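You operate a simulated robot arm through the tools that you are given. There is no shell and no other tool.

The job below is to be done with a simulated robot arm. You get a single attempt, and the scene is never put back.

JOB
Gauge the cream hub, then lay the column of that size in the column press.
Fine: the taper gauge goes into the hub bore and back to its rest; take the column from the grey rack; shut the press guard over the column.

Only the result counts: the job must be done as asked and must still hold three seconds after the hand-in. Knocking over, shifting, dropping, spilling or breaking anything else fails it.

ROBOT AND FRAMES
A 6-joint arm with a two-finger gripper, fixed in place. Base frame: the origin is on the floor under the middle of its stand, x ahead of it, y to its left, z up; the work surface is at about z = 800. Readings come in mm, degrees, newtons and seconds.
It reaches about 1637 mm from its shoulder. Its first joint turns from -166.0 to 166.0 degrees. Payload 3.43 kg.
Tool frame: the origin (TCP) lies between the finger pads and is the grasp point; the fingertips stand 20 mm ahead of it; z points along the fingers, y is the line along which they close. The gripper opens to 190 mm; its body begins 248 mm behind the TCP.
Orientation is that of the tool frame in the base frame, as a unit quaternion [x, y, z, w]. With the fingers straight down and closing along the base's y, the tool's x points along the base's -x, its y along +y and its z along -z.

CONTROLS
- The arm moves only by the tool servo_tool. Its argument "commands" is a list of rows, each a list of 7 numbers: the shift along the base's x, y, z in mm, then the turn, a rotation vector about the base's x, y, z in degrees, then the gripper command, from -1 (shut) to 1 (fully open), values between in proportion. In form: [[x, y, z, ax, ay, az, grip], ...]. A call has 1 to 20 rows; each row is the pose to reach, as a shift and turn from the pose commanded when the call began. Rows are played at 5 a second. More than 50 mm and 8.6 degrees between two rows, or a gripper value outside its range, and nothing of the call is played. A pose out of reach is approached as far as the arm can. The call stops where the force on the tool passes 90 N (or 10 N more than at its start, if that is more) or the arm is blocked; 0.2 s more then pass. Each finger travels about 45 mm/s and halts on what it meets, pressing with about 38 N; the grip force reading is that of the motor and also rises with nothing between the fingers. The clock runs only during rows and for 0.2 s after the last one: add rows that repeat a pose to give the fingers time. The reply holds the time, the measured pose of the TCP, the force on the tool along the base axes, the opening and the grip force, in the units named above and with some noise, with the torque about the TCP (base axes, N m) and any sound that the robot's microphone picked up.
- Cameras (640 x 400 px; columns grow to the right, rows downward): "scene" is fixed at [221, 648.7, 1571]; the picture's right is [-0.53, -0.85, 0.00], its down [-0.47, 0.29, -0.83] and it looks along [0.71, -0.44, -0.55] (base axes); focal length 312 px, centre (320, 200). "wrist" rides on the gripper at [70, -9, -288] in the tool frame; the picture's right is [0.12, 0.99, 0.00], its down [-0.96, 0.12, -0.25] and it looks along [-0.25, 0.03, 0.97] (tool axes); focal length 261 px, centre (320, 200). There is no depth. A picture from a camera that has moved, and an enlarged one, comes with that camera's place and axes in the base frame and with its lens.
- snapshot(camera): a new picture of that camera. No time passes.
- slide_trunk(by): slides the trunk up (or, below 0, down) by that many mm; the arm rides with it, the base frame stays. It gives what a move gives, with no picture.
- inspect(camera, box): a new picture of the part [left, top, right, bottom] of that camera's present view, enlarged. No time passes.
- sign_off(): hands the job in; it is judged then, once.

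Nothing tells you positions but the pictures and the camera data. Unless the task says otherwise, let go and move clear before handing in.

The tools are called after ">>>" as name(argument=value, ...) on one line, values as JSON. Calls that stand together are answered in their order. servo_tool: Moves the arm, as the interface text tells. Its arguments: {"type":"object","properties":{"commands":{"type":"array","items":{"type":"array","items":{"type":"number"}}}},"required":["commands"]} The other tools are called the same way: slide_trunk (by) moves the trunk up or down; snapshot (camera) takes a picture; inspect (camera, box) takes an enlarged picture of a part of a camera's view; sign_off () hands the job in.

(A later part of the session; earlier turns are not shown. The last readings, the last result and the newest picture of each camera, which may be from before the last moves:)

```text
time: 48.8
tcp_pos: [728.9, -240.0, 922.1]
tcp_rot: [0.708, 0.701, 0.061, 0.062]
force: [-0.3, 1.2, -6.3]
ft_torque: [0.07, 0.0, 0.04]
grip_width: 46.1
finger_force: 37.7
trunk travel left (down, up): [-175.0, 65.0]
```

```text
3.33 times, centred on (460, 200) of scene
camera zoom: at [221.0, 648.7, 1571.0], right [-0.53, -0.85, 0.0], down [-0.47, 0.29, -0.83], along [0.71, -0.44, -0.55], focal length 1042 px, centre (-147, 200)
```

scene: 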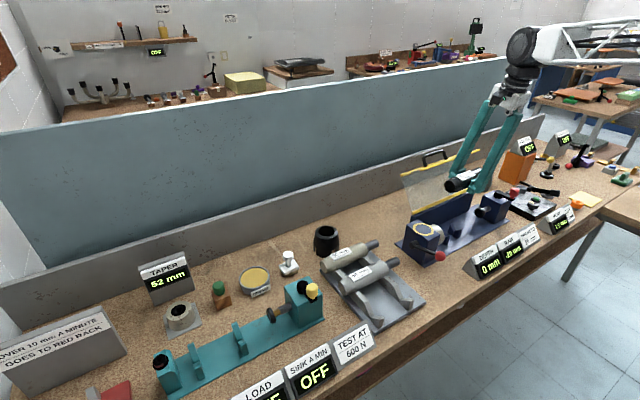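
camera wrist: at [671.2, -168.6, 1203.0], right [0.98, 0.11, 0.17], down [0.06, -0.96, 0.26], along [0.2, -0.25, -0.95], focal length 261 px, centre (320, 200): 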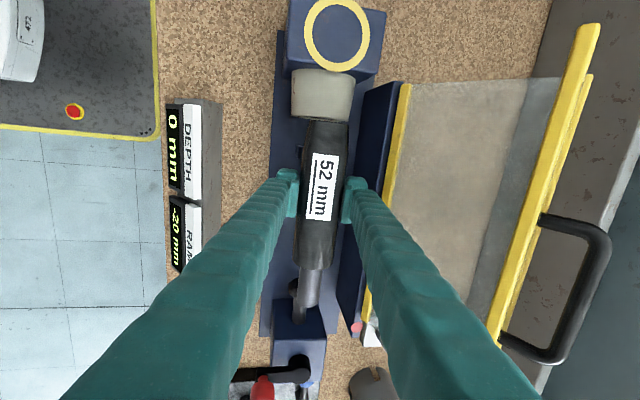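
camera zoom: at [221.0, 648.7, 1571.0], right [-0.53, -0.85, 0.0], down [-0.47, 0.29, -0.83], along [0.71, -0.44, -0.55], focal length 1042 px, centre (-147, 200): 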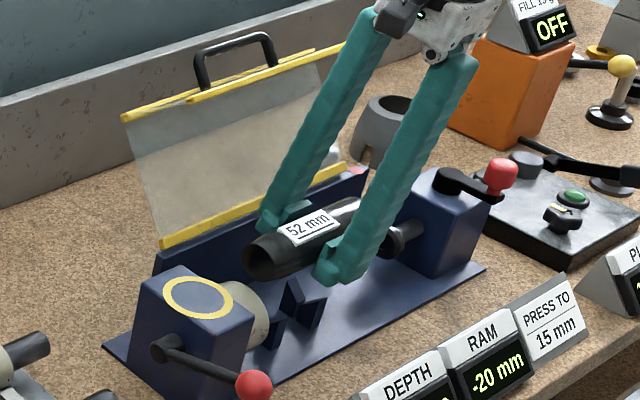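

The gap to the hub face is about 4 mm and the column is on the press axis to within 1 mm. I'll keep lowering towards the V-rests.

>>> servo_tool(commands=[[0, 0, -12, 0, 0, 0, -1], [0, 0, -24, 0, 0, 0, -1], [0, 0, -36, 0, 0, 0, -1], [0, 0, -46, 0, 0, 0, -1], [0, 0, -52, 0, 0, 0, -1], [0, 0, -52, 0, 0, 0, -1]])

>>> inspect(camera="wrist", box=[270, 60, 370, 140])

>>> inspect(camera="scene", box=[410, 180, 510, 260])

```text
time: 50.2
tcp_pos: [728.7, -237.9, 867.9]
tcp_rot: [0.708, 0.701, 0.061, 0.062]
force: [-0.9, 0.2, -7.3]
ft_torque: [0.06, -0.01, 0.04]
grip_width: 46.1
finger_force: 38.1
trunk travel left (down, up): [-175.0, 65.0]
```

```text
5.00 times, centred on (320, 100) of wrist
camera zoom: at [670.7, -167.3, 1149.1], right [0.98, 0.11, 0.17], down [0.06, -0.96, 0.26], along [0.19, -0.25, -0.95], focal length 1303 px, centre (320, 700)
```

zoom: 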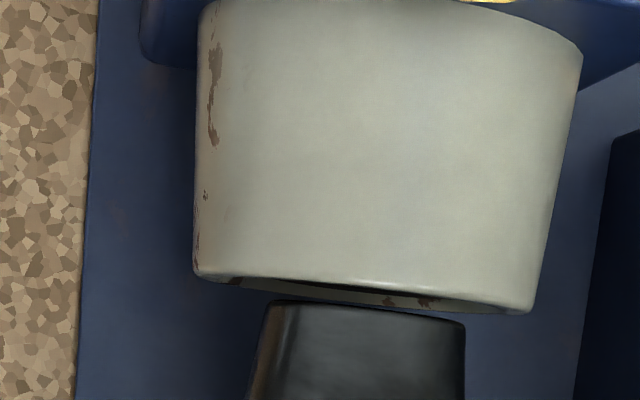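

```text
5.00 times, centred on (460, 220) of scene
camera zoom: at [221.0, 648.7, 1571.0], right [-0.53, -0.85, 0.0], down [-0.47, 0.29, -0.83], along [0.71, -0.44, -0.55], focal length 1562 px, centre (-380, 100)
```

zoom: 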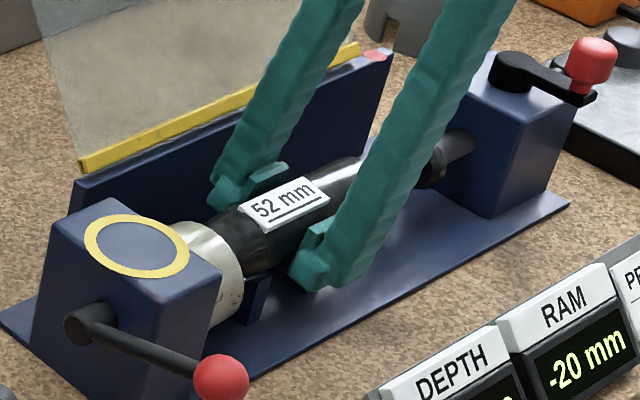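

>>> servo_tool(commands=[[0, 0, -2, 0, 0, 0, -1], [0, 0, -4, 0, 0, 0, -1], [0, 0, -6, 0, 0, 0, -1], [0, 0, -6, 0, 0, 0, -1]])

>>> inspect(camera="scene", box=[410, 180, 510, 260])

```text
time: 51.2
tcp_pos: [729.8, -238.1, 862.2]
tcp_rot: [0.708, 0.701, 0.061, 0.062]
force: [0.7, 0.9, -6.4]
ft_torque: [0.05, 0.01, -0.01]
grip_width: 46.5
finger_force: 37.7
trunk travel left (down, up): [-175.0, 65.0]
```

```text
5.00 times, centred on (460, 220) of scene
camera zoom: at [221.0, 648.7, 1571.0], right [-0.53, -0.85, 0.0], down [-0.47, 0.29, -0.83], along [0.71, -0.44, -0.55], focal length 1562 px, centre (-380, 100)
```

zoom: 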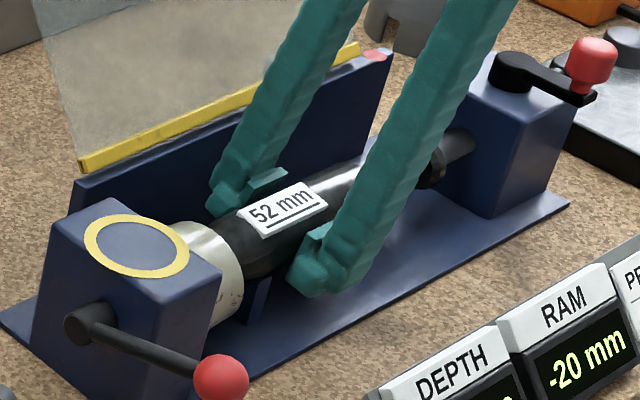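

>>> servo_tool(commands=[[0, 0, -2, 0, 0, 0, -1], [0, 0, -4, 0, 0, 0, -1], [0, 0, -4, 0, 0, 0, -1]])

```text
time: 52.0
tcp_pos: [728.8, -238.0, 859.8]
tcp_rot: [0.708, 0.7, 0.063, 0.061]
force: [5.0, -1.3, 1.2]
ft_torque: [-0.21, 0.03, 0.19]
grip_width: 46.1
finger_force: 37.7
trunk travel left (down, up): [-175.0, 65.0]
```

Contact has started at the -y V-rest on its front prong, with 5 N pushing towards +x. I'll ease 1 mm that way and continue down gently.

>>> servo_tool(commands=[[0.7, 0, 0, 0, 0, 0.3, -1], [1, 0, -1, 0, 0, 0.3, -1], [1, 0, -2, 0, 0, 0.3, -1], [1, 0, -2, 0, 0, 0.3, -1]])

```text
time: 53.0
tcp_pos: [730.1, -239.7, 858.2]
tcp_rot: [0.706, 0.703, 0.062, 0.064]
force: [2.2, 0.4, 25.4]
ft_torque: [0.17, 0.0, 0.61]
grip_width: 46.1
finger_force: 37.8
trunk travel left (down, up): [-175.0, 65.0]
```

The column is seated in both rests, with about 32 N pressing down. I'll ease off to light contact, then release.

>>> servo_tool(commands=[[0, 0, 0.8, 0, 0, 0.3, -1], [0, 0, 1.3, 0, 0, 0.3, -1], [0, 0, 1.3, 0, 0, 0.3, -1]])

>>> inspect(camera="wrist", box=[240, 60, 400, 260])

>>> inspect(camera="scene", box=[410, 180, 510, 260])

```text
time: 53.8
tcp_pos: [731.6, -239.2, 858.0]
tcp_rot: [0.704, 0.704, 0.062, 0.062]
force: [13.8, -1.0, 8.2]
ft_torque: [-0.06, -0.02, -0.17]
grip_width: 46.5
finger_force: 37.5
trunk travel left (down, up): [-175.0, 65.0]
```

```text
2.00 times, centred on (320, 160) of wrist
camera zoom: at [671.3, -168.3, 1139.1], right [0.98, 0.12, 0.17], down [0.07, -0.96, 0.26], along [0.2, -0.25, -0.95], focal length 521 px, centre (320, 280)
```

zoom: 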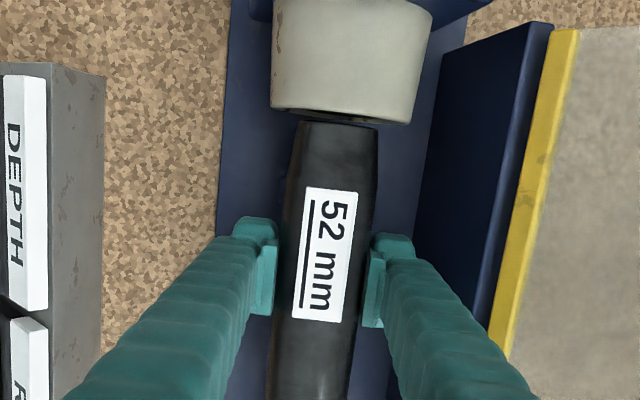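

```text
5.00 times, centred on (460, 220) of scene
camera zoom: at [221.0, 648.7, 1571.0], right [-0.53, -0.85, 0.0], down [-0.47, 0.29, -0.83], along [0.71, -0.44, -0.55], focal length 1562 px, centre (-380, 100)
```

zoom: 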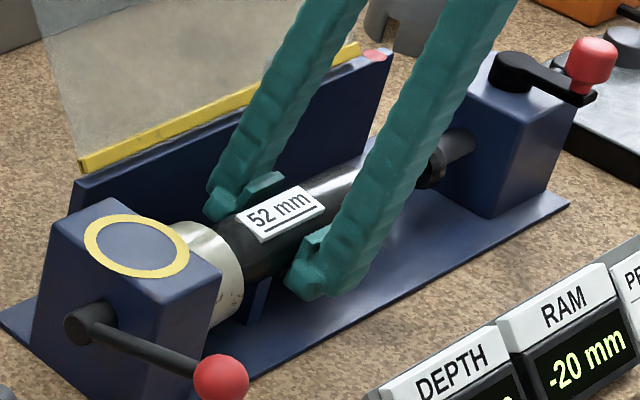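

>>> servo_tool(commands=[[0.8, 0, 0, 0, 0, 0, -1], [0.8, 0, 0, 0, 0, 0, -1]])

```text
time: 54.4
tcp_pos: [730.9, -239.5, 857.3]
tcp_rot: [0.704, 0.705, 0.062, 0.061]
force: [7.2, 0.8, 10.7]
ft_torque: [-0.09, 0.1, -0.04]
grip_width: 46.4
finger_force: 37.9
trunk travel left (down, up): [-175.0, 65.0]
```

Forces are low now. I'll open the fingers just enough to let go.

>>> servo_tool(commands=[[0.8, 0, 0, 0, 0, 0, -0.5], [0.8, 0, 0, 0, 0, 0, -0.46], [0.8, 0, 0, 0, 0, 0, -0.42], [0.8, 0, 0, 0, 0, 0, -0.4], [0.8, 0, 0, 0, 0, 0, -0.4], [0.8, 0, 0, 0, 0, 0, -0.4]])

>>> inspect(camera="wrist", box=[240, 60, 400, 260])

>>> inspect(camera="scene", box=[410, 180, 510, 260])

```text
time: 55.8
tcp_pos: [732.7, -239.2, 858.8]
tcp_rot: [0.705, 0.704, 0.062, 0.062]
force: [0.2, -0.5, -0.2]
ft_torque: [0.04, 0.0, 0.0]
grip_width: 56.9
finger_force: 0.0
trunk travel left (down, up): [-175.0, 65.0]
```

```text
2.00 times, centred on (320, 160) of wrist
camera zoom: at [672.5, -168.5, 1139.4], right [0.98, 0.12, 0.17], down [0.07, -0.96, 0.26], along [0.2, -0.25, -0.95], focal length 521 px, centre (320, 280)
```

zoom: 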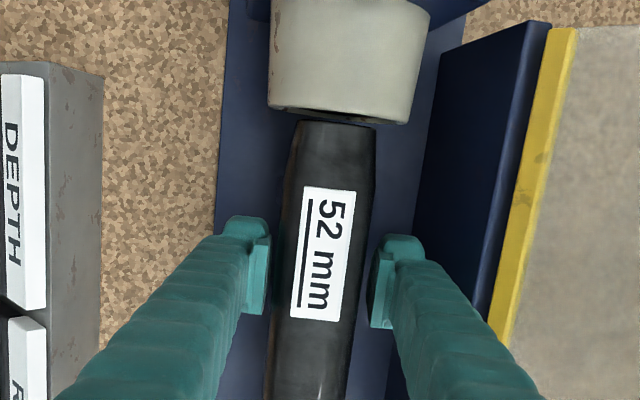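

```text
5.00 times, centred on (460, 220) of scene
camera zoom: at [221.0, 648.7, 1571.0], right [-0.53, -0.85, 0.0], down [-0.47, 0.29, -0.83], along [0.71, -0.44, -0.55], focal length 1562 px, centre (-380, 100)
```

zoom: 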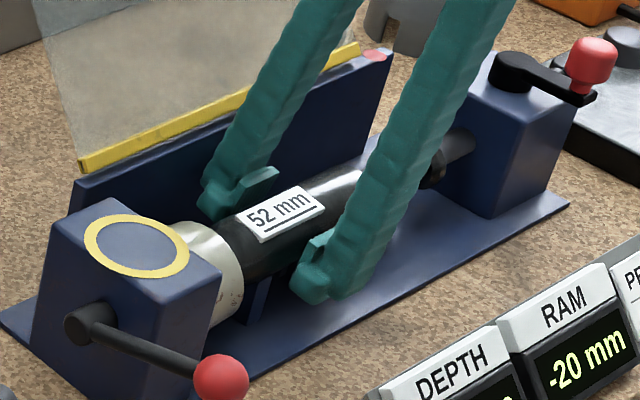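

The column stays put in the V-rests. I'll retreat along the tilted tool axis so the fingers slide straight off it.

>>> servo_tool(commands=[[-1.7, 0, 10, 0, 0, 0, -0.4], [-4.3, 0, 25, 0, 0, 0, -0.4], [-8.7, 0, 50, 0, 0, 0, -0.4], [-15.7, 0, 90, 0, 0, 0, -0.4], [-23, 0, 130, 0, 0, 0, -0.4], [-31, 0, 175, 0, 0, 0, -0.4], [-39, 0, 220, 0, 0, 0, -0.4], [-45, 0, 260, 0, 0, 0, -0.4], [-48, 0, 280, 0, 0, 0, -0.4], [-48, 0, 280, 0, 0, 0, -0.4]])

>>> snapshot(camera="wrist")

>>> inspect(camera="wrist", box=[220, 60, 420, 300])

>>> inspect(camera="scene", box=[390, 130, 530, 280])

```text
time: 58.0
tcp_pos: [683.8, -240.9, 1136.6]
tcp_rot: [0.704, 0.704, 0.061, 0.062]
force: [-0.3, -0.6, -1.0]
ft_torque: [0.02, -0.03, -0.02]
grip_width: 57.0
finger_force: 0.0
trunk travel left (down, up): [-175.0, 65.0]
```

```text
taken
camera wrist: at [624.7, -169.6, 1418.1], right [0.98, 0.12, 0.17], down [0.07, -0.96, 0.26], along [0.2, -0.25, -0.95], focal length 261 px, centre (320, 200)
```

wrist: 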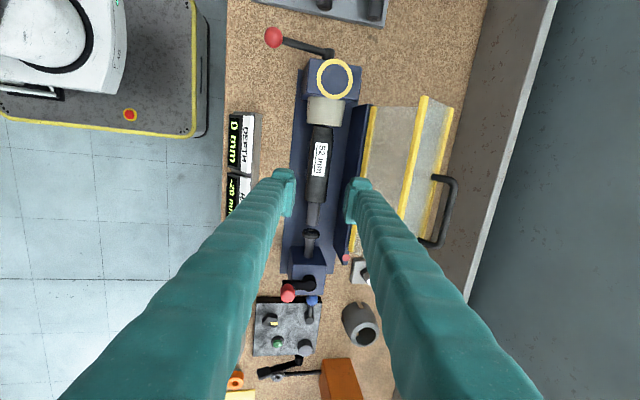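

```text
1.67 times, centred on (320, 180) of wrist
camera zoom: at [624.7, -169.6, 1418.1], right [0.98, 0.12, 0.17], down [0.07, -0.96, 0.26], along [0.2, -0.25, -0.95], focal length 434 px, centre (320, 233)
```

zoom: 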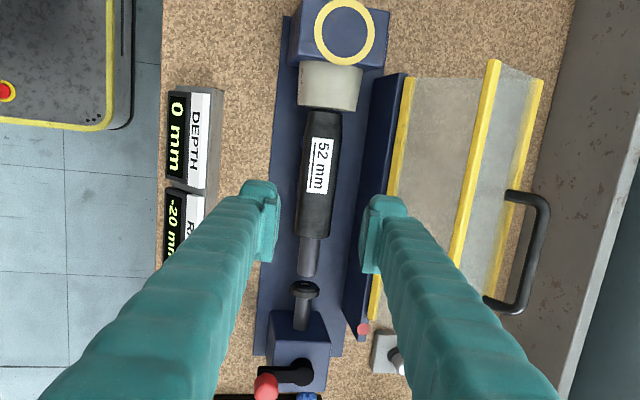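

```text
2.67 times, centred on (460, 205) of scene
camera zoom: at [221.0, 648.7, 1571.0], right [-0.53, -0.85, 0.0], down [-0.47, 0.29, -0.83], along [0.71, -0.44, -0.55], focal length 833 px, centre (-53, 187)
```

zoom: 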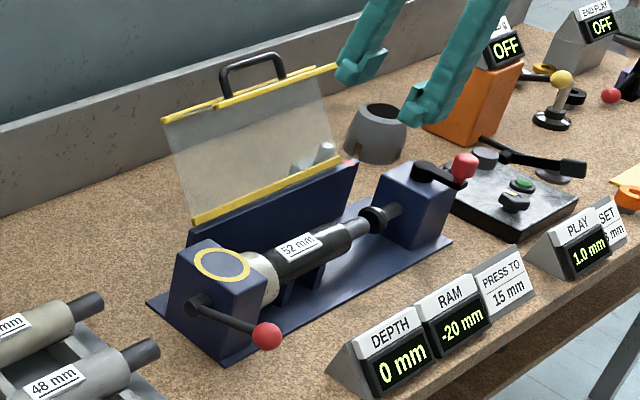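

The column lies squarely in the V-rests between the hub and the ram. Next is the guard, with the handle bar at about (888, -262, 1084). I'll raise the trunk a little for reach and move above the handle to look.

>>> slide_trunk(by=50)

>>> servo_tool(commands=[[30, -3, 0, 0, 2, 0, -0.4], [65, -6, 0, 0, 5, 0, -0.5], [100, -9, 0, 0, 8, 0, -0.6], [135, -12, 0, 0, 12, 0, -0.64], [170, -16, 0, 0, 16, 0, -0.64], [200, -20, 0, 0, 20, 0, -0.64], [205, -21, 0, 0, 20, 0, -0.64], [205, -21, 0, 0, 20, 0, -0.64]])

>>> snapshot(camera="wrist")

>>> snapshot(camera="scene")

```text
time: 58.9
tcp_pos: [682.4, -239.3, 1185.9]
tcp_rot: [0.705, 0.704, 0.062, 0.061]
force: [1.1, 0.5, -0.6]
ft_torque: [0.0, -0.01, 0.01]
grip_width: 56.9
finger_force: 0.1
trunk travel left (down, up): [-225.0, 15.0]
```

```text
time: 60.7
tcp_pos: [881.6, -260.4, 1177.7]
tcp_rot: [0.705, 0.704, -0.06, -0.058]
force: [-0.5, 0.0, -0.5]
ft_torque: [0.02, -0.01, 0.0]
grip_width: 34.4
finger_force: 0.1
out of reach, approached as far as the arm can: row 6, 7, 8
trunk travel left (down, up): [-225.0, 15.0]
```

```text
taken
camera wrist: at [920.7, -188.9, 1461.3], right [0.98, 0.12, -0.17], down [0.16, -0.96, 0.23], along [-0.13, -0.25, -0.96], focal length 261 px, centre (320, 200)
```

wrist: 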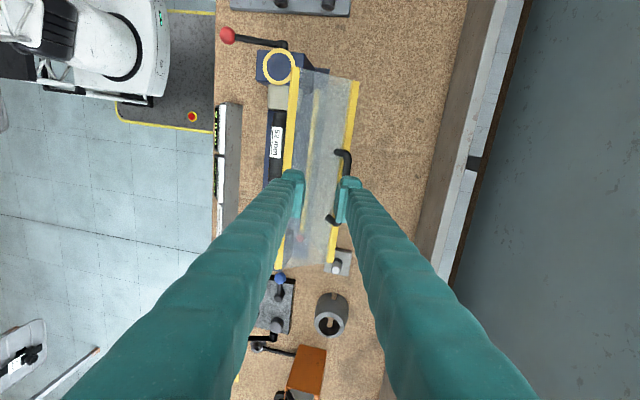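

```text
taken
```

scene: 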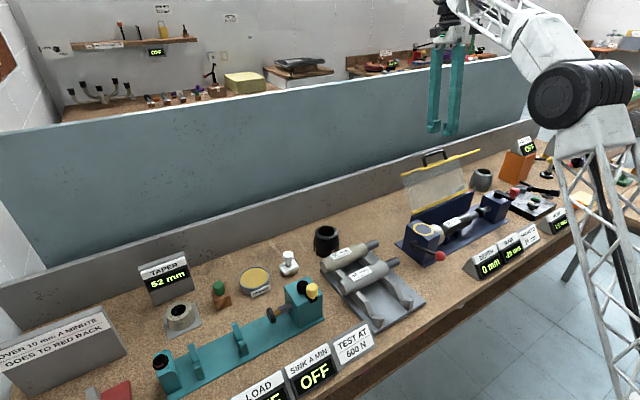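

>>> inspect(camera="wrist", box=[260, 50, 390, 280])

>>> inspect(camera="wrist", box=[280, 140, 370, 230])

>>> inspect(camera="scene", box=[395, 70, 515, 220])

```text
1.74 times, centred on (325, 165) of wrist
camera zoom: at [920.7, -188.9, 1461.3], right [0.98, 0.12, -0.17], down [0.16, -0.96, 0.23], along [-0.13, -0.25, -0.96], focal length 453 px, centre (311, 261)
```

zoom: 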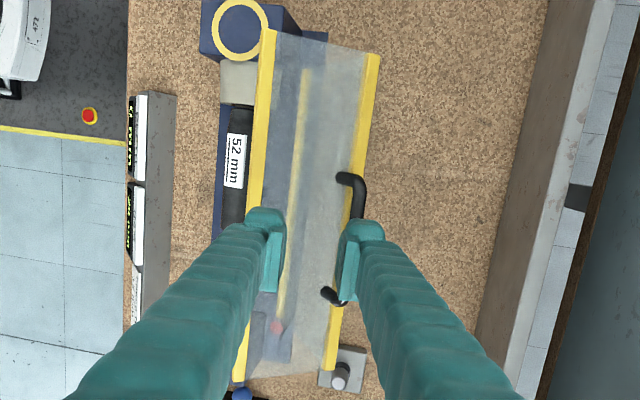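

```text
4.44 times, centred on (325, 185) of wrist
camera zoom: at [920.7, -188.9, 1461.3], right [0.98, 0.12, -0.17], down [0.16, -0.96, 0.23], along [-0.13, -0.25, -0.96], focal length 1158 px, centre (298, 267)
```

zoom: 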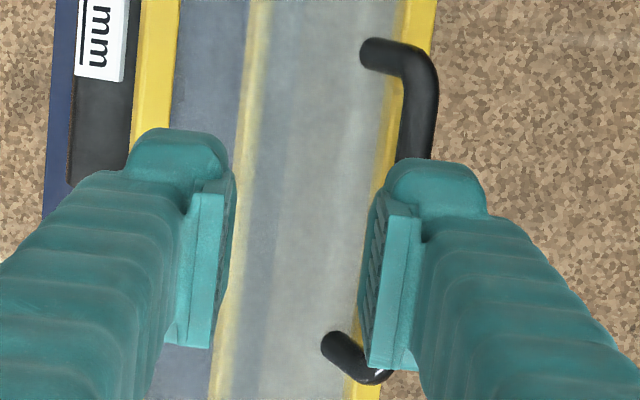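

```text
2.67 times, centred on (455, 145) of scene
camera zoom: at [221.0, 648.7, 1571.0], right [-0.53, -0.85, 0.0], down [-0.47, 0.29, -0.83], along [0.71, -0.44, -0.55], focal length 833 px, centre (-40, 347)
```

zoom: 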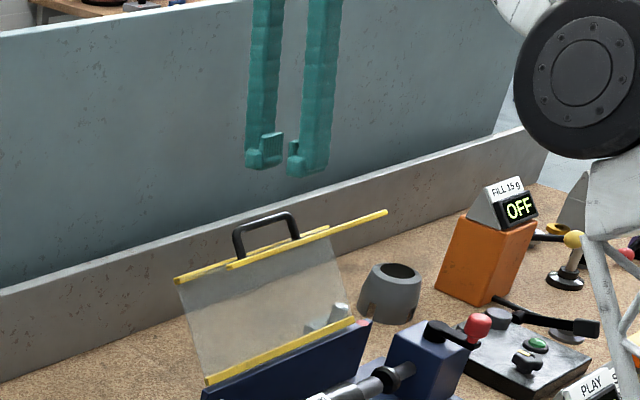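

From above, the handle bar is at about (900, -270, 1073). I'll lower to just over the bar, tilt to match the handle and centre the fingers on it.

>>> servo_tool(commands=[[0, -4, -15, 0, 0, 0, -0.62], [0, -8, -30, 0, 0, 0, -0.62], [0, -8, -45, 0, 0, 0, -0.62], [8, -8, -50, 0, 2, 0, -0.62], [16, -8, -50, 0, 4, 0, -0.62], [23, -8, -50, 0, 5.5, 0, -0.62], [23, -8, -50, 0, 5.5, 0, -0.62]])

>>> inspect(camera="wrist", box=[260, 100, 400, 260])

>>> inspect(camera="scene", box=[400, 100, 490, 190])

```text
time: 62.3
tcp_pos: [892.5, -264.6, 1113.2]
tcp_rot: [0.701, 0.702, -0.093, -0.092]
force: [-1.0, -0.3, -0.6]
ft_torque: [-0.01, 0.01, 0.01]
grip_width: 35.9
finger_force: 0.0
out of reach, approached as far as the arm can: row 5, 6, 7
trunk travel left (down, up): [-225.0, 15.0]
```

```text
2.50 times, centred on (330, 180) of wrist
camera zoom: at [958.0, -193.9, 1391.5], right [0.96, 0.12, -0.26], down [0.18, -0.96, 0.21], along [-0.22, -0.25, -0.94], focal length 652 px, centre (295, 250)
```

zoom: 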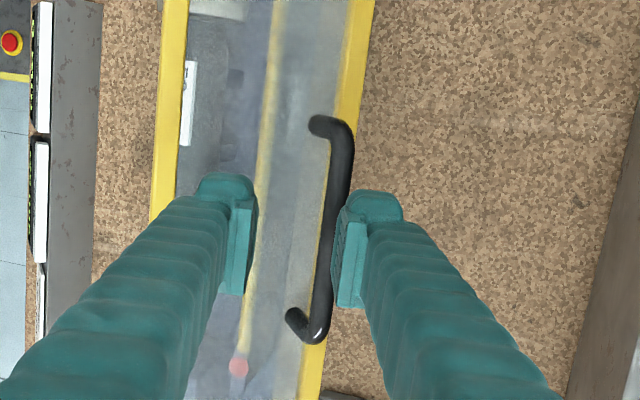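

```text
4.44 times, centred on (445, 145) of scene
camera zoom: at [221.0, 648.7, 1571.0], right [-0.53, -0.85, 0.0], down [-0.47, 0.29, -0.83], along [0.71, -0.44, -0.55], focal length 1389 px, centre (-236, 444)
```

zoom: 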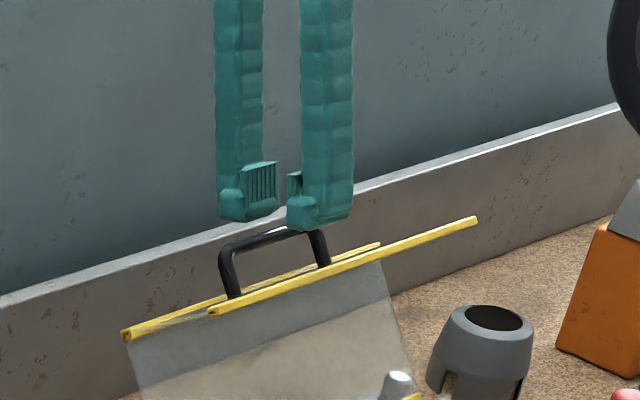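

I'm at the edge of reach. I'll raise the trunk by its remaining 15 mm and reduce the tilt slightly so the fingers can get over the bar.

>>> slide_trunk(by=15)

>>> servo_tool(commands=[[5, -3, 0, 0, -3, 0, -0.64], [10, -5, -4, 0, -5, 0, -0.64], [15, -5, -8, 0, -5, 0, -0.64], [18, -5, -12, 0, -5, 0, -0.64], [18, -5, -12, 0, -5, 0, -0.64]])

>>> inspect(camera="wrist", box=[260, 100, 400, 260])

>>> inspect(camera="scene", box=[400, 100, 490, 190])

```text
time: 62.9
tcp_pos: [892.0, -265.2, 1128.2]
tcp_rot: [0.7, 0.702, -0.093, -0.092]
force: [-0.4, 0.3, -0.9]
ft_torque: [-0.02, 0.04, 0.03]
grip_width: 36.3
finger_force: 0.1
trunk travel left (down, up): [-240.0, 0.0]
```

```text
time: 64.1
tcp_pos: [910.9, -270.2, 1116.1]
tcp_rot: [0.704, 0.705, -0.062, -0.061]
force: [-0.9, -0.4, -0.1]
ft_torque: [-0.01, -0.01, -0.03]
grip_width: 34.5
finger_force: 0.0
trunk travel left (down, up): [-240.0, 0.0]
```

```text
2.50 times, centred on (330, 180) of wrist
camera zoom: at [950.7, -199.6, 1399.7], right [0.98, 0.12, -0.17], down [0.16, -0.96, 0.23], along [-0.14, -0.25, -0.96], focal length 652 px, centre (295, 250)
```

zoom: 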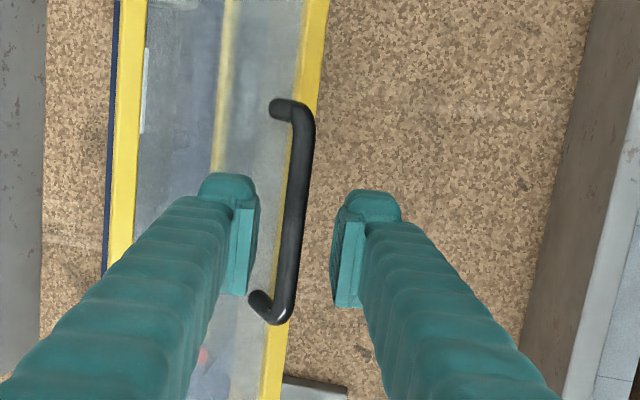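

```text
4.44 times, centred on (445, 145) of scene
camera zoom: at [221.0, 648.7, 1571.0], right [-0.53, -0.85, 0.0], down [-0.47, 0.29, -0.83], along [0.71, -0.44, -0.55], focal length 1389 px, centre (-236, 444)
```

zoom: 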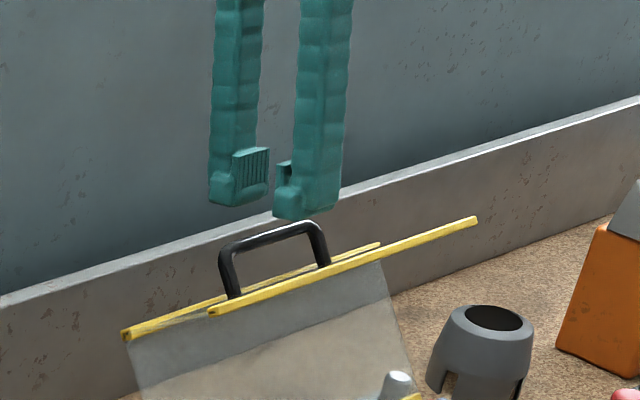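

The bar is now centred between the fingers. I'll slide down along the tool axis so the fingers straddle it.

>>> servo_tool(commands=[[-2.5, 0, -9, 0, 0, 0, -0.64], [-4.5, 0, -18, 0, 0, 0, -0.64], [-6, 0, -25, 0, 0, 0, -0.64], [-7, 0, -31, 0, 0, 0, -0.64], [-7, 0, -31, 0, 0, 0, -0.64]])

>>> inspect(camera="wrist", box=[260, 100, 400, 260])

>>> inspect(camera="scene", box=[400, 120, 470, 180])

```text
time: 65.3
tcp_pos: [903.3, -269.9, 1083.5]
tcp_rot: [0.704, 0.705, -0.062, -0.062]
force: [0.2, -0.2, -0.1]
ft_torque: [-0.04, 0.02, 0.02]
grip_width: 34.3
finger_force: 0.1
trunk travel left (down, up): [-240.0, 0.0]
```

```text
2.50 times, centred on (330, 180) of wrist
camera zoom: at [944.5, -199.3, 1367.8], right [0.98, 0.12, -0.17], down [0.16, -0.96, 0.23], along [-0.14, -0.25, -0.96], focal length 652 px, centre (295, 250)
```

zoom: 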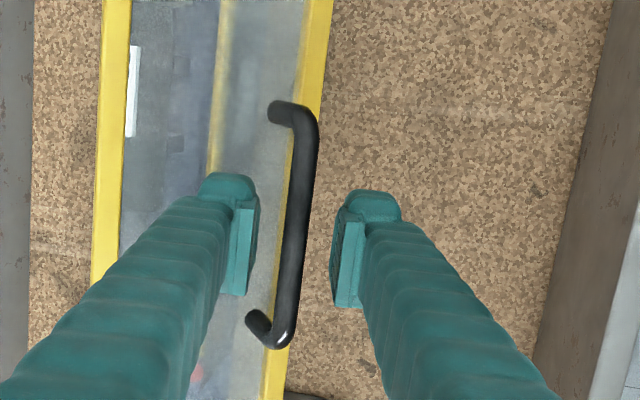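

```text
6.67 times, centred on (435, 150) of scene
camera zoom: at [221.0, 648.7, 1571.0], right [-0.53, -0.85, 0.0], down [-0.47, 0.29, -0.83], along [0.71, -0.44, -0.55], focal length 2083 px, centre (-447, 533)
```

zoom: 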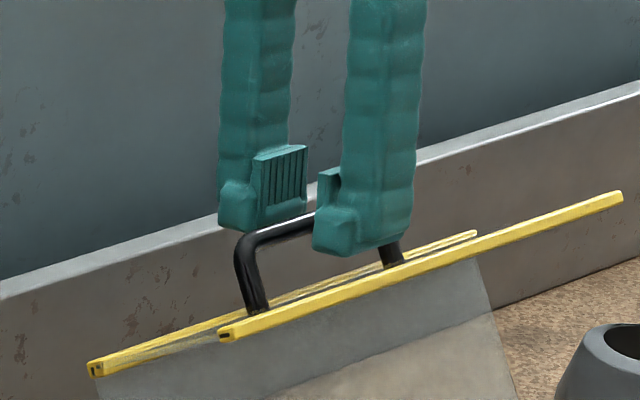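

The fingers straddle the handle bar. I'll start swinging the guard along its hinge arc, checking after the first part.

>>> servo_tool(commands=[[-7.5, 0, 3, 0, 0, 0, -0.64], [-14.5, 0, 6.4, 0, 0, 0, -0.64], [-21.7, 0, 9.6, 0, 0, 0, -0.64], [-28.9, 0, 12.4, 0, 0, 0, -0.64], [-36.3, 0, 14.9, 0, 0, 0, -0.64], [-36.3, 0, 14.9, 0, 0, 0, -0.64]])

>>> inspect(camera="wrist", box=[260, 100, 400, 260])

>>> inspect(camera="scene", box=[390, 110, 500, 220])

```text
time: 66.7
tcp_pos: [867.2, -269.2, 1099.4]
tcp_rot: [0.704, 0.705, -0.062, -0.06]
force: [2.5, 0.4, -0.8]
ft_torque: [0.02, 0.03, 0.0]
grip_width: 35.2
finger_force: 0.7
trunk travel left (down, up): [-240.0, 0.0]
```

```text
2.50 times, centred on (330, 180) of wrist
camera zoom: at [908.2, -197.9, 1383.2], right [0.98, 0.12, -0.17], down [0.16, -0.96, 0.23], along [-0.14, -0.25, -0.96], focal length 652 px, centre (295, 250)
```

zoom: 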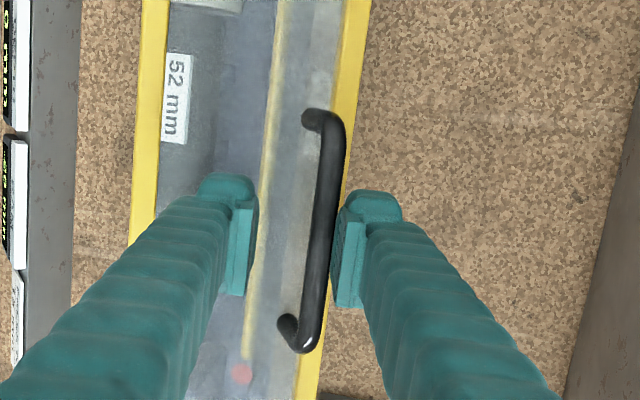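

```text
3.64 times, centred on (445, 165) of scene
camera zoom: at [221.0, 648.7, 1571.0], right [-0.53, -0.85, 0.0], down [-0.47, 0.29, -0.83], along [0.71, -0.44, -0.55], focal length 1136 px, centre (-134, 327)
```

zoom: 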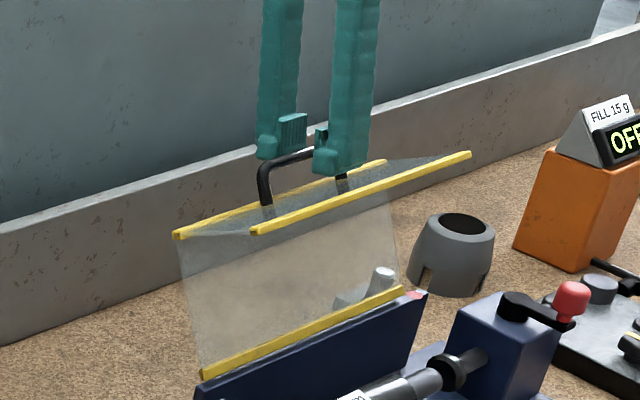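

The guard is following. I'll continue over the top, with the cage slightly tighter and the tool tilting along with it.

>>> servo_tool(commands=[[-7.5, 0, 2.2, 0, 0, 0, -0.68], [-15.2, 0, 4.2, 0, -1, 0, -0.7], [-23.1, 0, 5.7, 0, -2, 0, -0.7], [-31, 0, 6.9, 0, -3, 0, -0.7], [-39, 0, 7.7, 0, -4, 0, -0.7], [-46.9, 0, 8.4, 0, -5, 0, -0.7], [-54.9, 0, 8.5, 0, -6, 0, -0.7], [-63, 0, 8.4, 0, -7.5, 0, -0.7], [-71, 0, 7.8, 0, -9, 0, -0.7], [-71, 0, 7.8, 0, -9, 0, -0.7]])

>>> inspect(camera="wrist", box=[260, 100, 400, 260])

>>> inspect(camera="scene", box=[390, 110, 510, 230])

```text
time: 68.9
tcp_pos: [796.2, -269.9, 1106.7]
tcp_rot: [0.707, 0.707, -0.008, -0.005]
force: [-1.0, 0.7, 0.4]
ft_torque: [0.0, -0.02, -0.02]
grip_width: 28.5
finger_force: 0.0
trunk travel left (down, up): [-240.0, 0.0]
```

```text
2.50 times, centred on (330, 180) of wrist
camera zoom: at [792.4, -199.0, 1394.3], right [0.99, 0.12, -0.02], down [0.12, -0.96, 0.25], along [0.01, -0.25, -0.97], focal length 652 px, centre (295, 250)
```

zoom: 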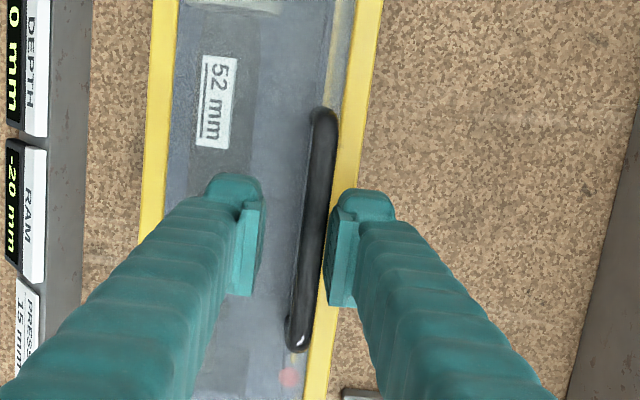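

```text
3.33 times, centred on (450, 170) of scene
camera zoom: at [221.0, 648.7, 1571.0], right [-0.53, -0.85, 0.0], down [-0.47, 0.29, -0.83], along [0.71, -0.44, -0.55], focal length 1042 px, centre (-113, 300)
```

zoom: 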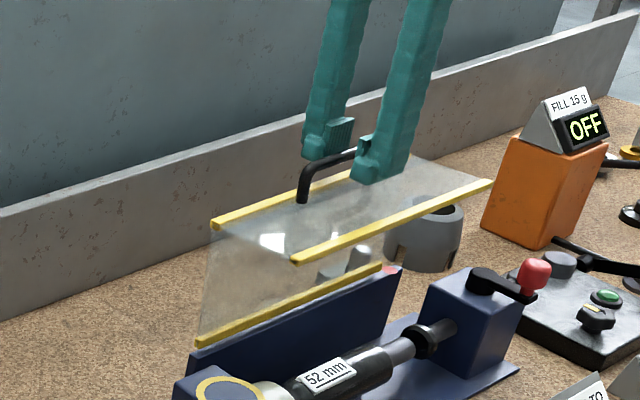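

The guard is past vertical and under control. I'll carry on along the arc.

>>> servo_tool(commands=[[-8.1, 0, -0.8, 0, -1.5, 0, -0.7], [-16, 0, -2, 0, -3, 0, -0.7], [-24, 0, -3.5, 0, -4.5, 0, -0.7], [-31.9, 0, -5.4, 0, -6, 0, -0.7], [-39.5, 0, -7.7, 0, -7, 0, -0.7], [-47.2, 0, -10.2, 0, -8.5, 0, -0.7], [-54.7, 0, -13, 0, -10, 0, -0.7], [-62, 0, -16.3, 0, -11, 0, -0.7], [-69.2, 0, -19.7, 0, -12, 0, -0.7], [-76.3, 0, -23.5, 0, -13.5, 0, -0.7], [-76.3, 0, -23.5, 0, -13.5, 0, -0.7]])

>>> inspect(camera="wrist", box=[260, 100, 400, 260])

>>> inspect(camera="scene", box=[390, 110, 530, 250])

```text
time: 71.3
tcp_pos: [718.7, -271.0, 1084.1]
tcp_rot: [0.703, 0.703, 0.076, 0.078]
force: [-0.6, 0.0, 0.4]
ft_torque: [-0.02, 0.02, -0.02]
grip_width: 28.4
finger_force: 0.1
trunk travel left (down, up): [-240.0, 0.0]
```

```text
2.50 times, centred on (330, 180) of wrist
camera zoom: at [648.4, -199.6, 1362.2], right [0.97, 0.12, 0.21], down [0.06, -0.96, 0.27], along [0.24, -0.25, -0.94], focal length 652 px, centre (295, 250)
```

zoom: 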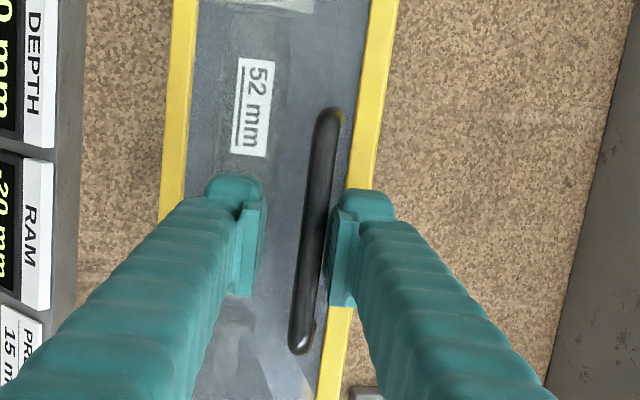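

```text
2.86 times, centred on (460, 180) of scene
camera zoom: at [221.0, 648.7, 1571.0], right [-0.53, -0.85, 0.0], down [-0.47, 0.29, -0.83], along [0.71, -0.44, -0.55], focal length 893 px, centre (-80, 257)
```

zoom: 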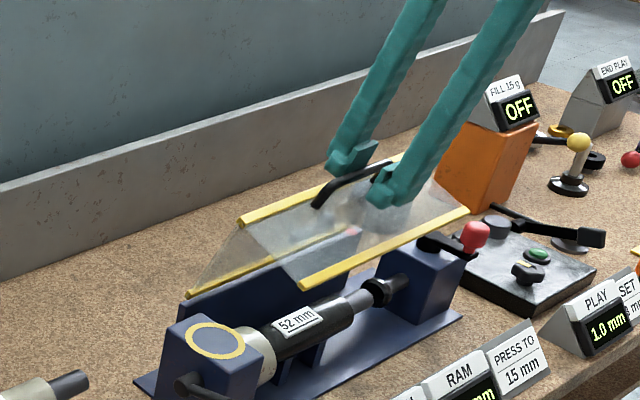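

The hinge has enough friction to hold the guard, so it is moving in a controlled way against the rear finger. I'll continue down the arc.

>>> servo_tool(commands=[[-6.9, 0, -4.1, 0, -1.5, 0, -0.7], [-13.7, 0, -8.6, 0, -3, 0, -0.7], [-20.2, 0, -13.2, 0, -4.5, 0, -0.7], [-26.6, 0, -18.2, 0, -6, 0, -0.7], [-32.7, 0, -23.4, 0, -7.5, 0, -0.7], [-38.6, 0, -29, 0, -9, 0, -0.7], [-44.3, 0, -34.7, 0, -10.5, 0, -0.7], [-49.6, 0, -40.7, 0, -12, 0, -0.7], [-54.8, 0, -46.9, 0, -13.5, 0, -0.7], [-59.6, 0, -53.3, 0, -15, 0, -0.7], [-59.6, 0, -53.3, 0, -15, 0, -0.7]])

>>> inspect(camera="wrist", box=[260, 100, 400, 260])

>>> inspect(camera="scene", box=[390, 110, 530, 250])

```text
time: 73.7
tcp_pos: [660.2, -269.7, 1030.9]
tcp_rot: [0.687, 0.686, 0.166, 0.17]
force: [-0.8, -0.3, 0.2]
ft_torque: [0.0, 0.02, 0.01]
grip_width: 28.7
finger_force: 0.1
trunk travel left (down, up): [-240.0, 0.0]
```

```text
2.50 times, centred on (330, 180) of wrist
camera zoom: at [519.1, -198.4, 1281.6], right [0.88, 0.12, 0.46], down [-0.01, -0.96, 0.28], along [0.47, -0.25, -0.85], focal length 652 px, centre (295, 250)
```

zoom: 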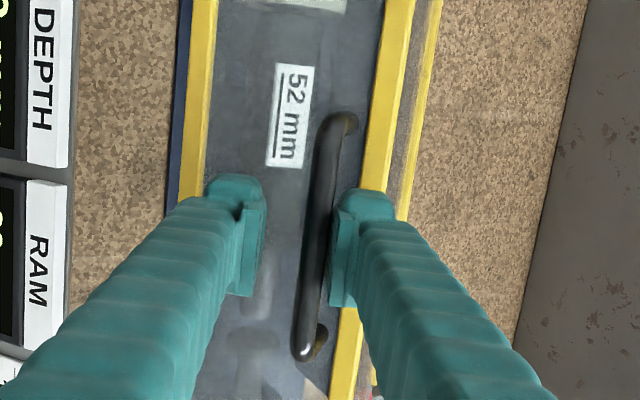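

```text
2.86 times, centred on (460, 180) of scene
camera zoom: at [221.0, 648.7, 1571.0], right [-0.53, -0.85, 0.0], down [-0.47, 0.29, -0.83], along [0.71, -0.44, -0.55], focal length 893 px, centre (-80, 257)
```

zoom: 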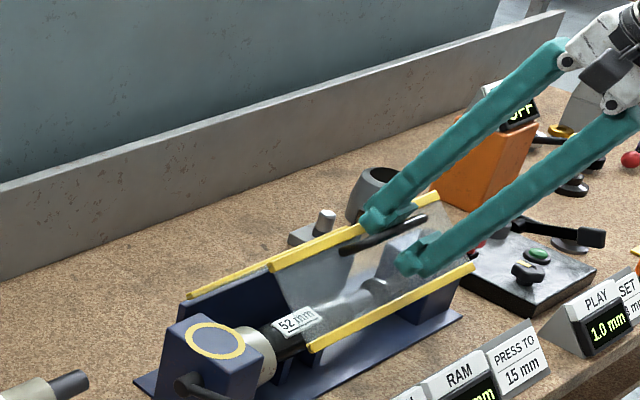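

>>> servo_tool(commands=[[-4.6, 0, -6.7, 0, -1.5, 0, -0.7], [-8.9, 0, -13.4, 0, -3, 0, -0.7], [-12.9, 0, -20.4, 0, -4.5, 0, -0.7], [-16.5, 0, -27.6, 0, -6, 0, -0.7], [-19.9, 0, -34.9, 0, -7.5, 0, -0.7], [-22.9, 0, -42.3, 0, -9, 0, -0.7], [-25.7, 0, -49.8, 0, -10.5, 0, -0.7], [-28.1, 0, -57.5, 0, -12, 0, -0.7], [-28.1, 0, -57.5, 0, -12, 0, -0.7]])

>>> inspect(camera="wrist", box=[260, 100, 400, 260])

>>> inspect(camera="scene", box=[390, 110, 530, 270])

```text
time: 75.7
tcp_pos: [631.0, -269.5, 973.2]
tcp_rot: [0.666, 0.665, 0.238, 0.239]
force: [-0.1, -0.6, -0.3]
ft_torque: [0.02, 0.0, 0.0]
grip_width: 28.3
finger_force: 0.2
trunk travel left (down, up): [-240.0, 0.0]
```

```text
2.50 times, centred on (330, 180) of wrist
camera zoom: at [441.4, -198.2, 1188.4], right [0.77, 0.12, 0.63], down [-0.07, -0.96, 0.27], along [0.64, -0.25, -0.73], focal length 652 px, centre (295, 250)
```

zoom: 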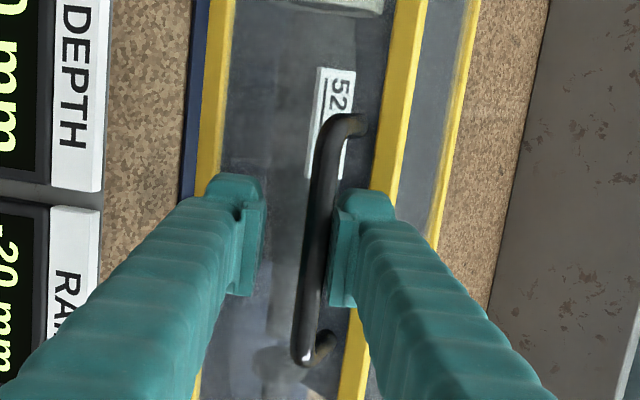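

```text
2.50 times, centred on (460, 190) of scene
camera zoom: at [221.0, 648.7, 1571.0], right [-0.53, -0.85, 0.0], down [-0.47, 0.29, -0.83], along [0.71, -0.44, -0.55], focal length 781 px, centre (-30, 225)
```

zoom: 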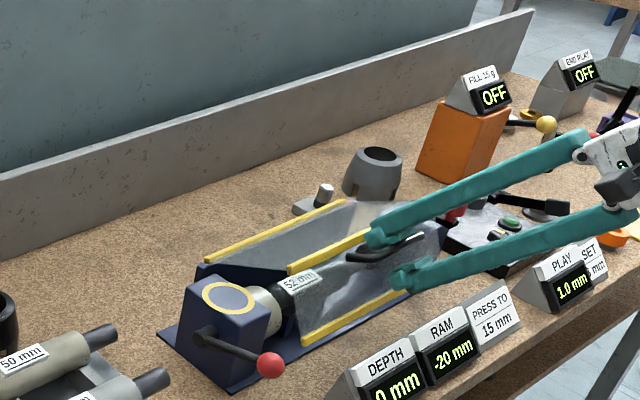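

>>> servo_tool(commands=[[-2.1, 0, -7.8, 0, -1.5, 0, -0.7], [-3.8, 0, -15.6, 0, -3, 0, -0.7], [-5.1, 0, -23.4, 0, -4, 0, -0.7], [-6, 0, -31.4, 0, -5, 0, -0.7], [-6.6, 0, -39.3, 0, -6, 0, -0.7], [-6.6, 0, -39.3, 0, -6, 0, -0.7]])

>>> inspect(camera="wrist", box=[260, 100, 400, 260])

>>> inspect(camera="scene", box=[390, 130, 530, 270])

```text
time: 77.1
tcp_pos: [626.5, -270.1, 933.6]
tcp_rot: [0.652, 0.652, 0.273, 0.274]
force: [-1.3, -0.5, 0.0]
ft_torque: [0.01, -0.01, 0.01]
grip_width: 28.2
finger_force: 0.2
trunk travel left (down, up): [-240.0, 0.0]
```

```text
2.50 times, centred on (330, 180) of wrist
camera zoom: at [413.8, -198.8, 1128.1], right [0.7, 0.12, 0.71], down [-0.1, -0.96, 0.26], along [0.71, -0.25, -0.66], focal length 652 px, centre (295, 250)
```

zoom: 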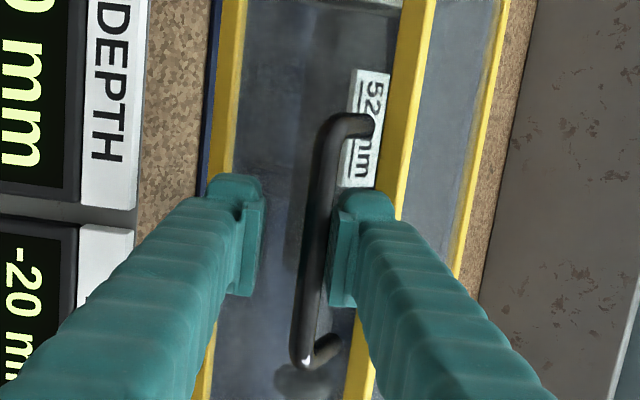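

```text
2.86 times, centred on (460, 200) of scene
camera zoom: at [221.0, 648.7, 1571.0], right [-0.53, -0.85, 0.0], down [-0.47, 0.29, -0.83], along [0.71, -0.44, -0.55], focal length 893 px, centre (-80, 200)
```

zoom: 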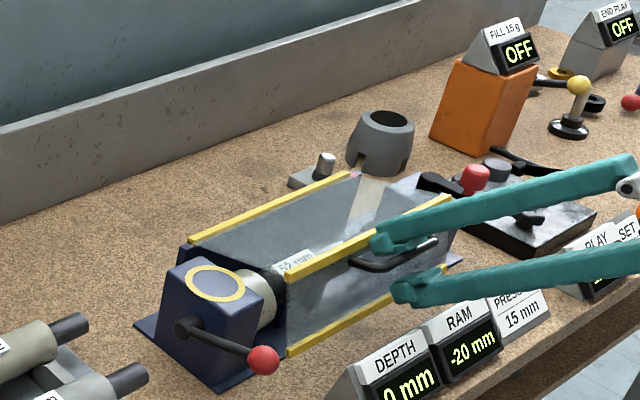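

The guard is within about 10° of closed. I'll back the fingertips off slightly for clearance to the front panel, then press the last part down in small steps.

>>> servo_tool(commands=[[-2.9, 0, 2.8, 0, 0, 0, -0.7], [-3.9, 0, -4, 0, 0, 0, -0.7], [-5, 0, -10, 0, 0, 0, -0.7], [-6.1, 0, -16, 0, 0, 0, -0.7], [-6.8, 0, -20, 0, 0, 0, -0.7], [-6.8, 0, -20, 0, 0, 0, -0.7]])

>>> inspect(camera="wrist", box=[260, 100, 400, 260])

>>> inspect(camera="scene", box=[390, 150, 530, 270])

```text
time: 78.5
tcp_pos: [617.7, -268.7, 915.4]
tcp_rot: [0.653, 0.651, 0.273, 0.274]
force: [-0.2, 0.1, -1.0]
ft_torque: [0.01, 0.0, -0.04]
grip_width: 28.5
finger_force: 0.0
trunk travel left (down, up): [-240.0, 0.0]
```

```text
2.50 times, centred on (330, 180) of wrist
camera zoom: at [406.6, -198.1, 1108.9], right [0.7, 0.12, 0.71], down [-0.1, -0.96, 0.26], along [0.71, -0.25, -0.66], focal length 652 px, centre (295, 250)
```

zoom: 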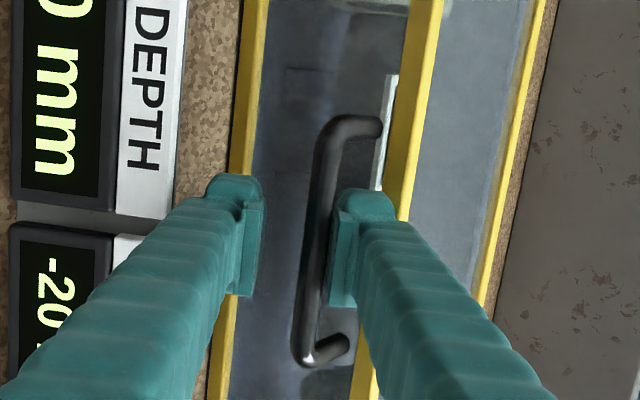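

```text
3.33 times, centred on (460, 210) of scene
camera zoom: at [221.0, 648.7, 1571.0], right [-0.53, -0.85, 0.0], down [-0.47, 0.29, -0.83], along [0.71, -0.44, -0.55], focal length 1042 px, centre (-147, 167)
```

zoom: 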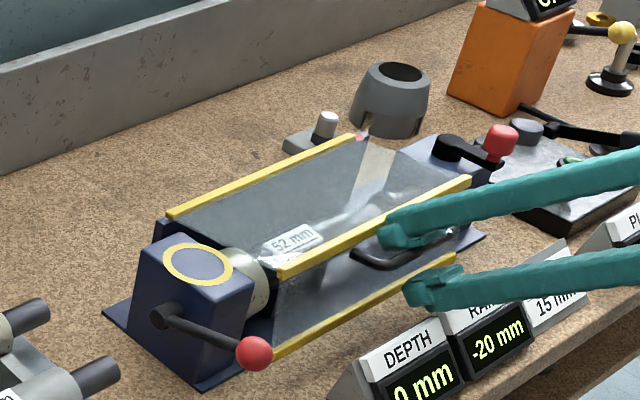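

>>> servo_tool(commands=[[-0.5, 0, -2.5, 0, 0, 0, -0.7], [-1, 0, -5, 0, 0, 0, -0.7], [-1, 0, -5, 0, 0, 0, -0.7]])

>>> inspect(camera="scene", box=[400, 170, 520, 270])

```text
time: 79.3
tcp_pos: [617.3, -269.7, 910.1]
tcp_rot: [0.652, 0.652, 0.272, 0.274]
force: [-0.3, 0.4, -0.4]
ft_torque: [0.02, 0.02, 0.03]
grip_width: 28.2
finger_force: 0.1
trunk travel left (down, up): [-240.0, 0.0]
```

```text
4.00 times, centred on (460, 220) of scene
camera zoom: at [221.0, 648.7, 1571.0], right [-0.53, -0.85, 0.0], down [-0.47, 0.29, -0.83], along [0.71, -0.44, -0.55], focal length 1250 px, centre (-240, 120)
```

zoom: 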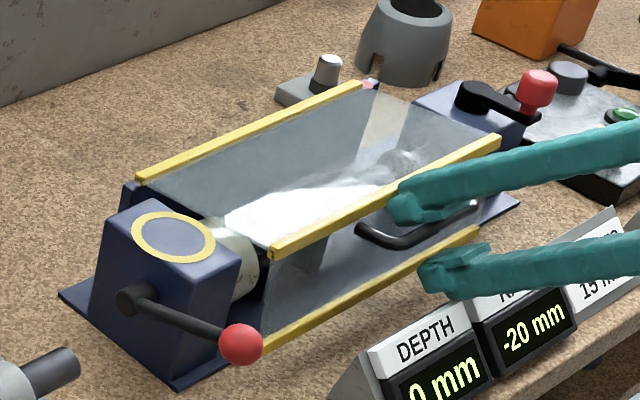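

>>> inspect(camera="wrist", box=[260, 100, 400, 260])

>>> inspect(camera="scene", box=[450, 190, 510, 250])

```text
2.50 times, centred on (330, 180) of wrist
camera zoom: at [406.0, -198.4, 1103.8], right [0.7, 0.12, 0.71], down [-0.1, -0.96, 0.26], along [0.71, -0.25, -0.66], focal length 652 px, centre (295, 250)
```

zoom: 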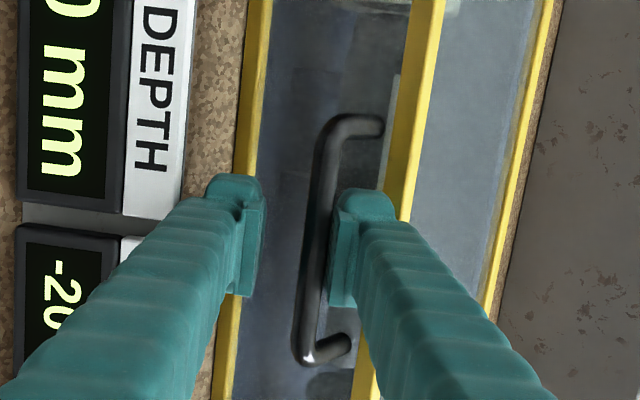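

```text
6.67 times, centred on (480, 220) of scene
camera zoom: at [221.0, 648.7, 1571.0], right [-0.53, -0.85, 0.0], down [-0.47, 0.29, -0.83], along [0.71, -0.44, -0.55], focal length 2083 px, centre (-747, 67)
```

zoom: 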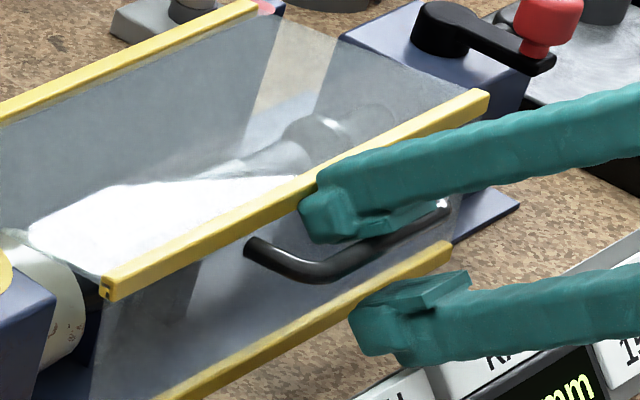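

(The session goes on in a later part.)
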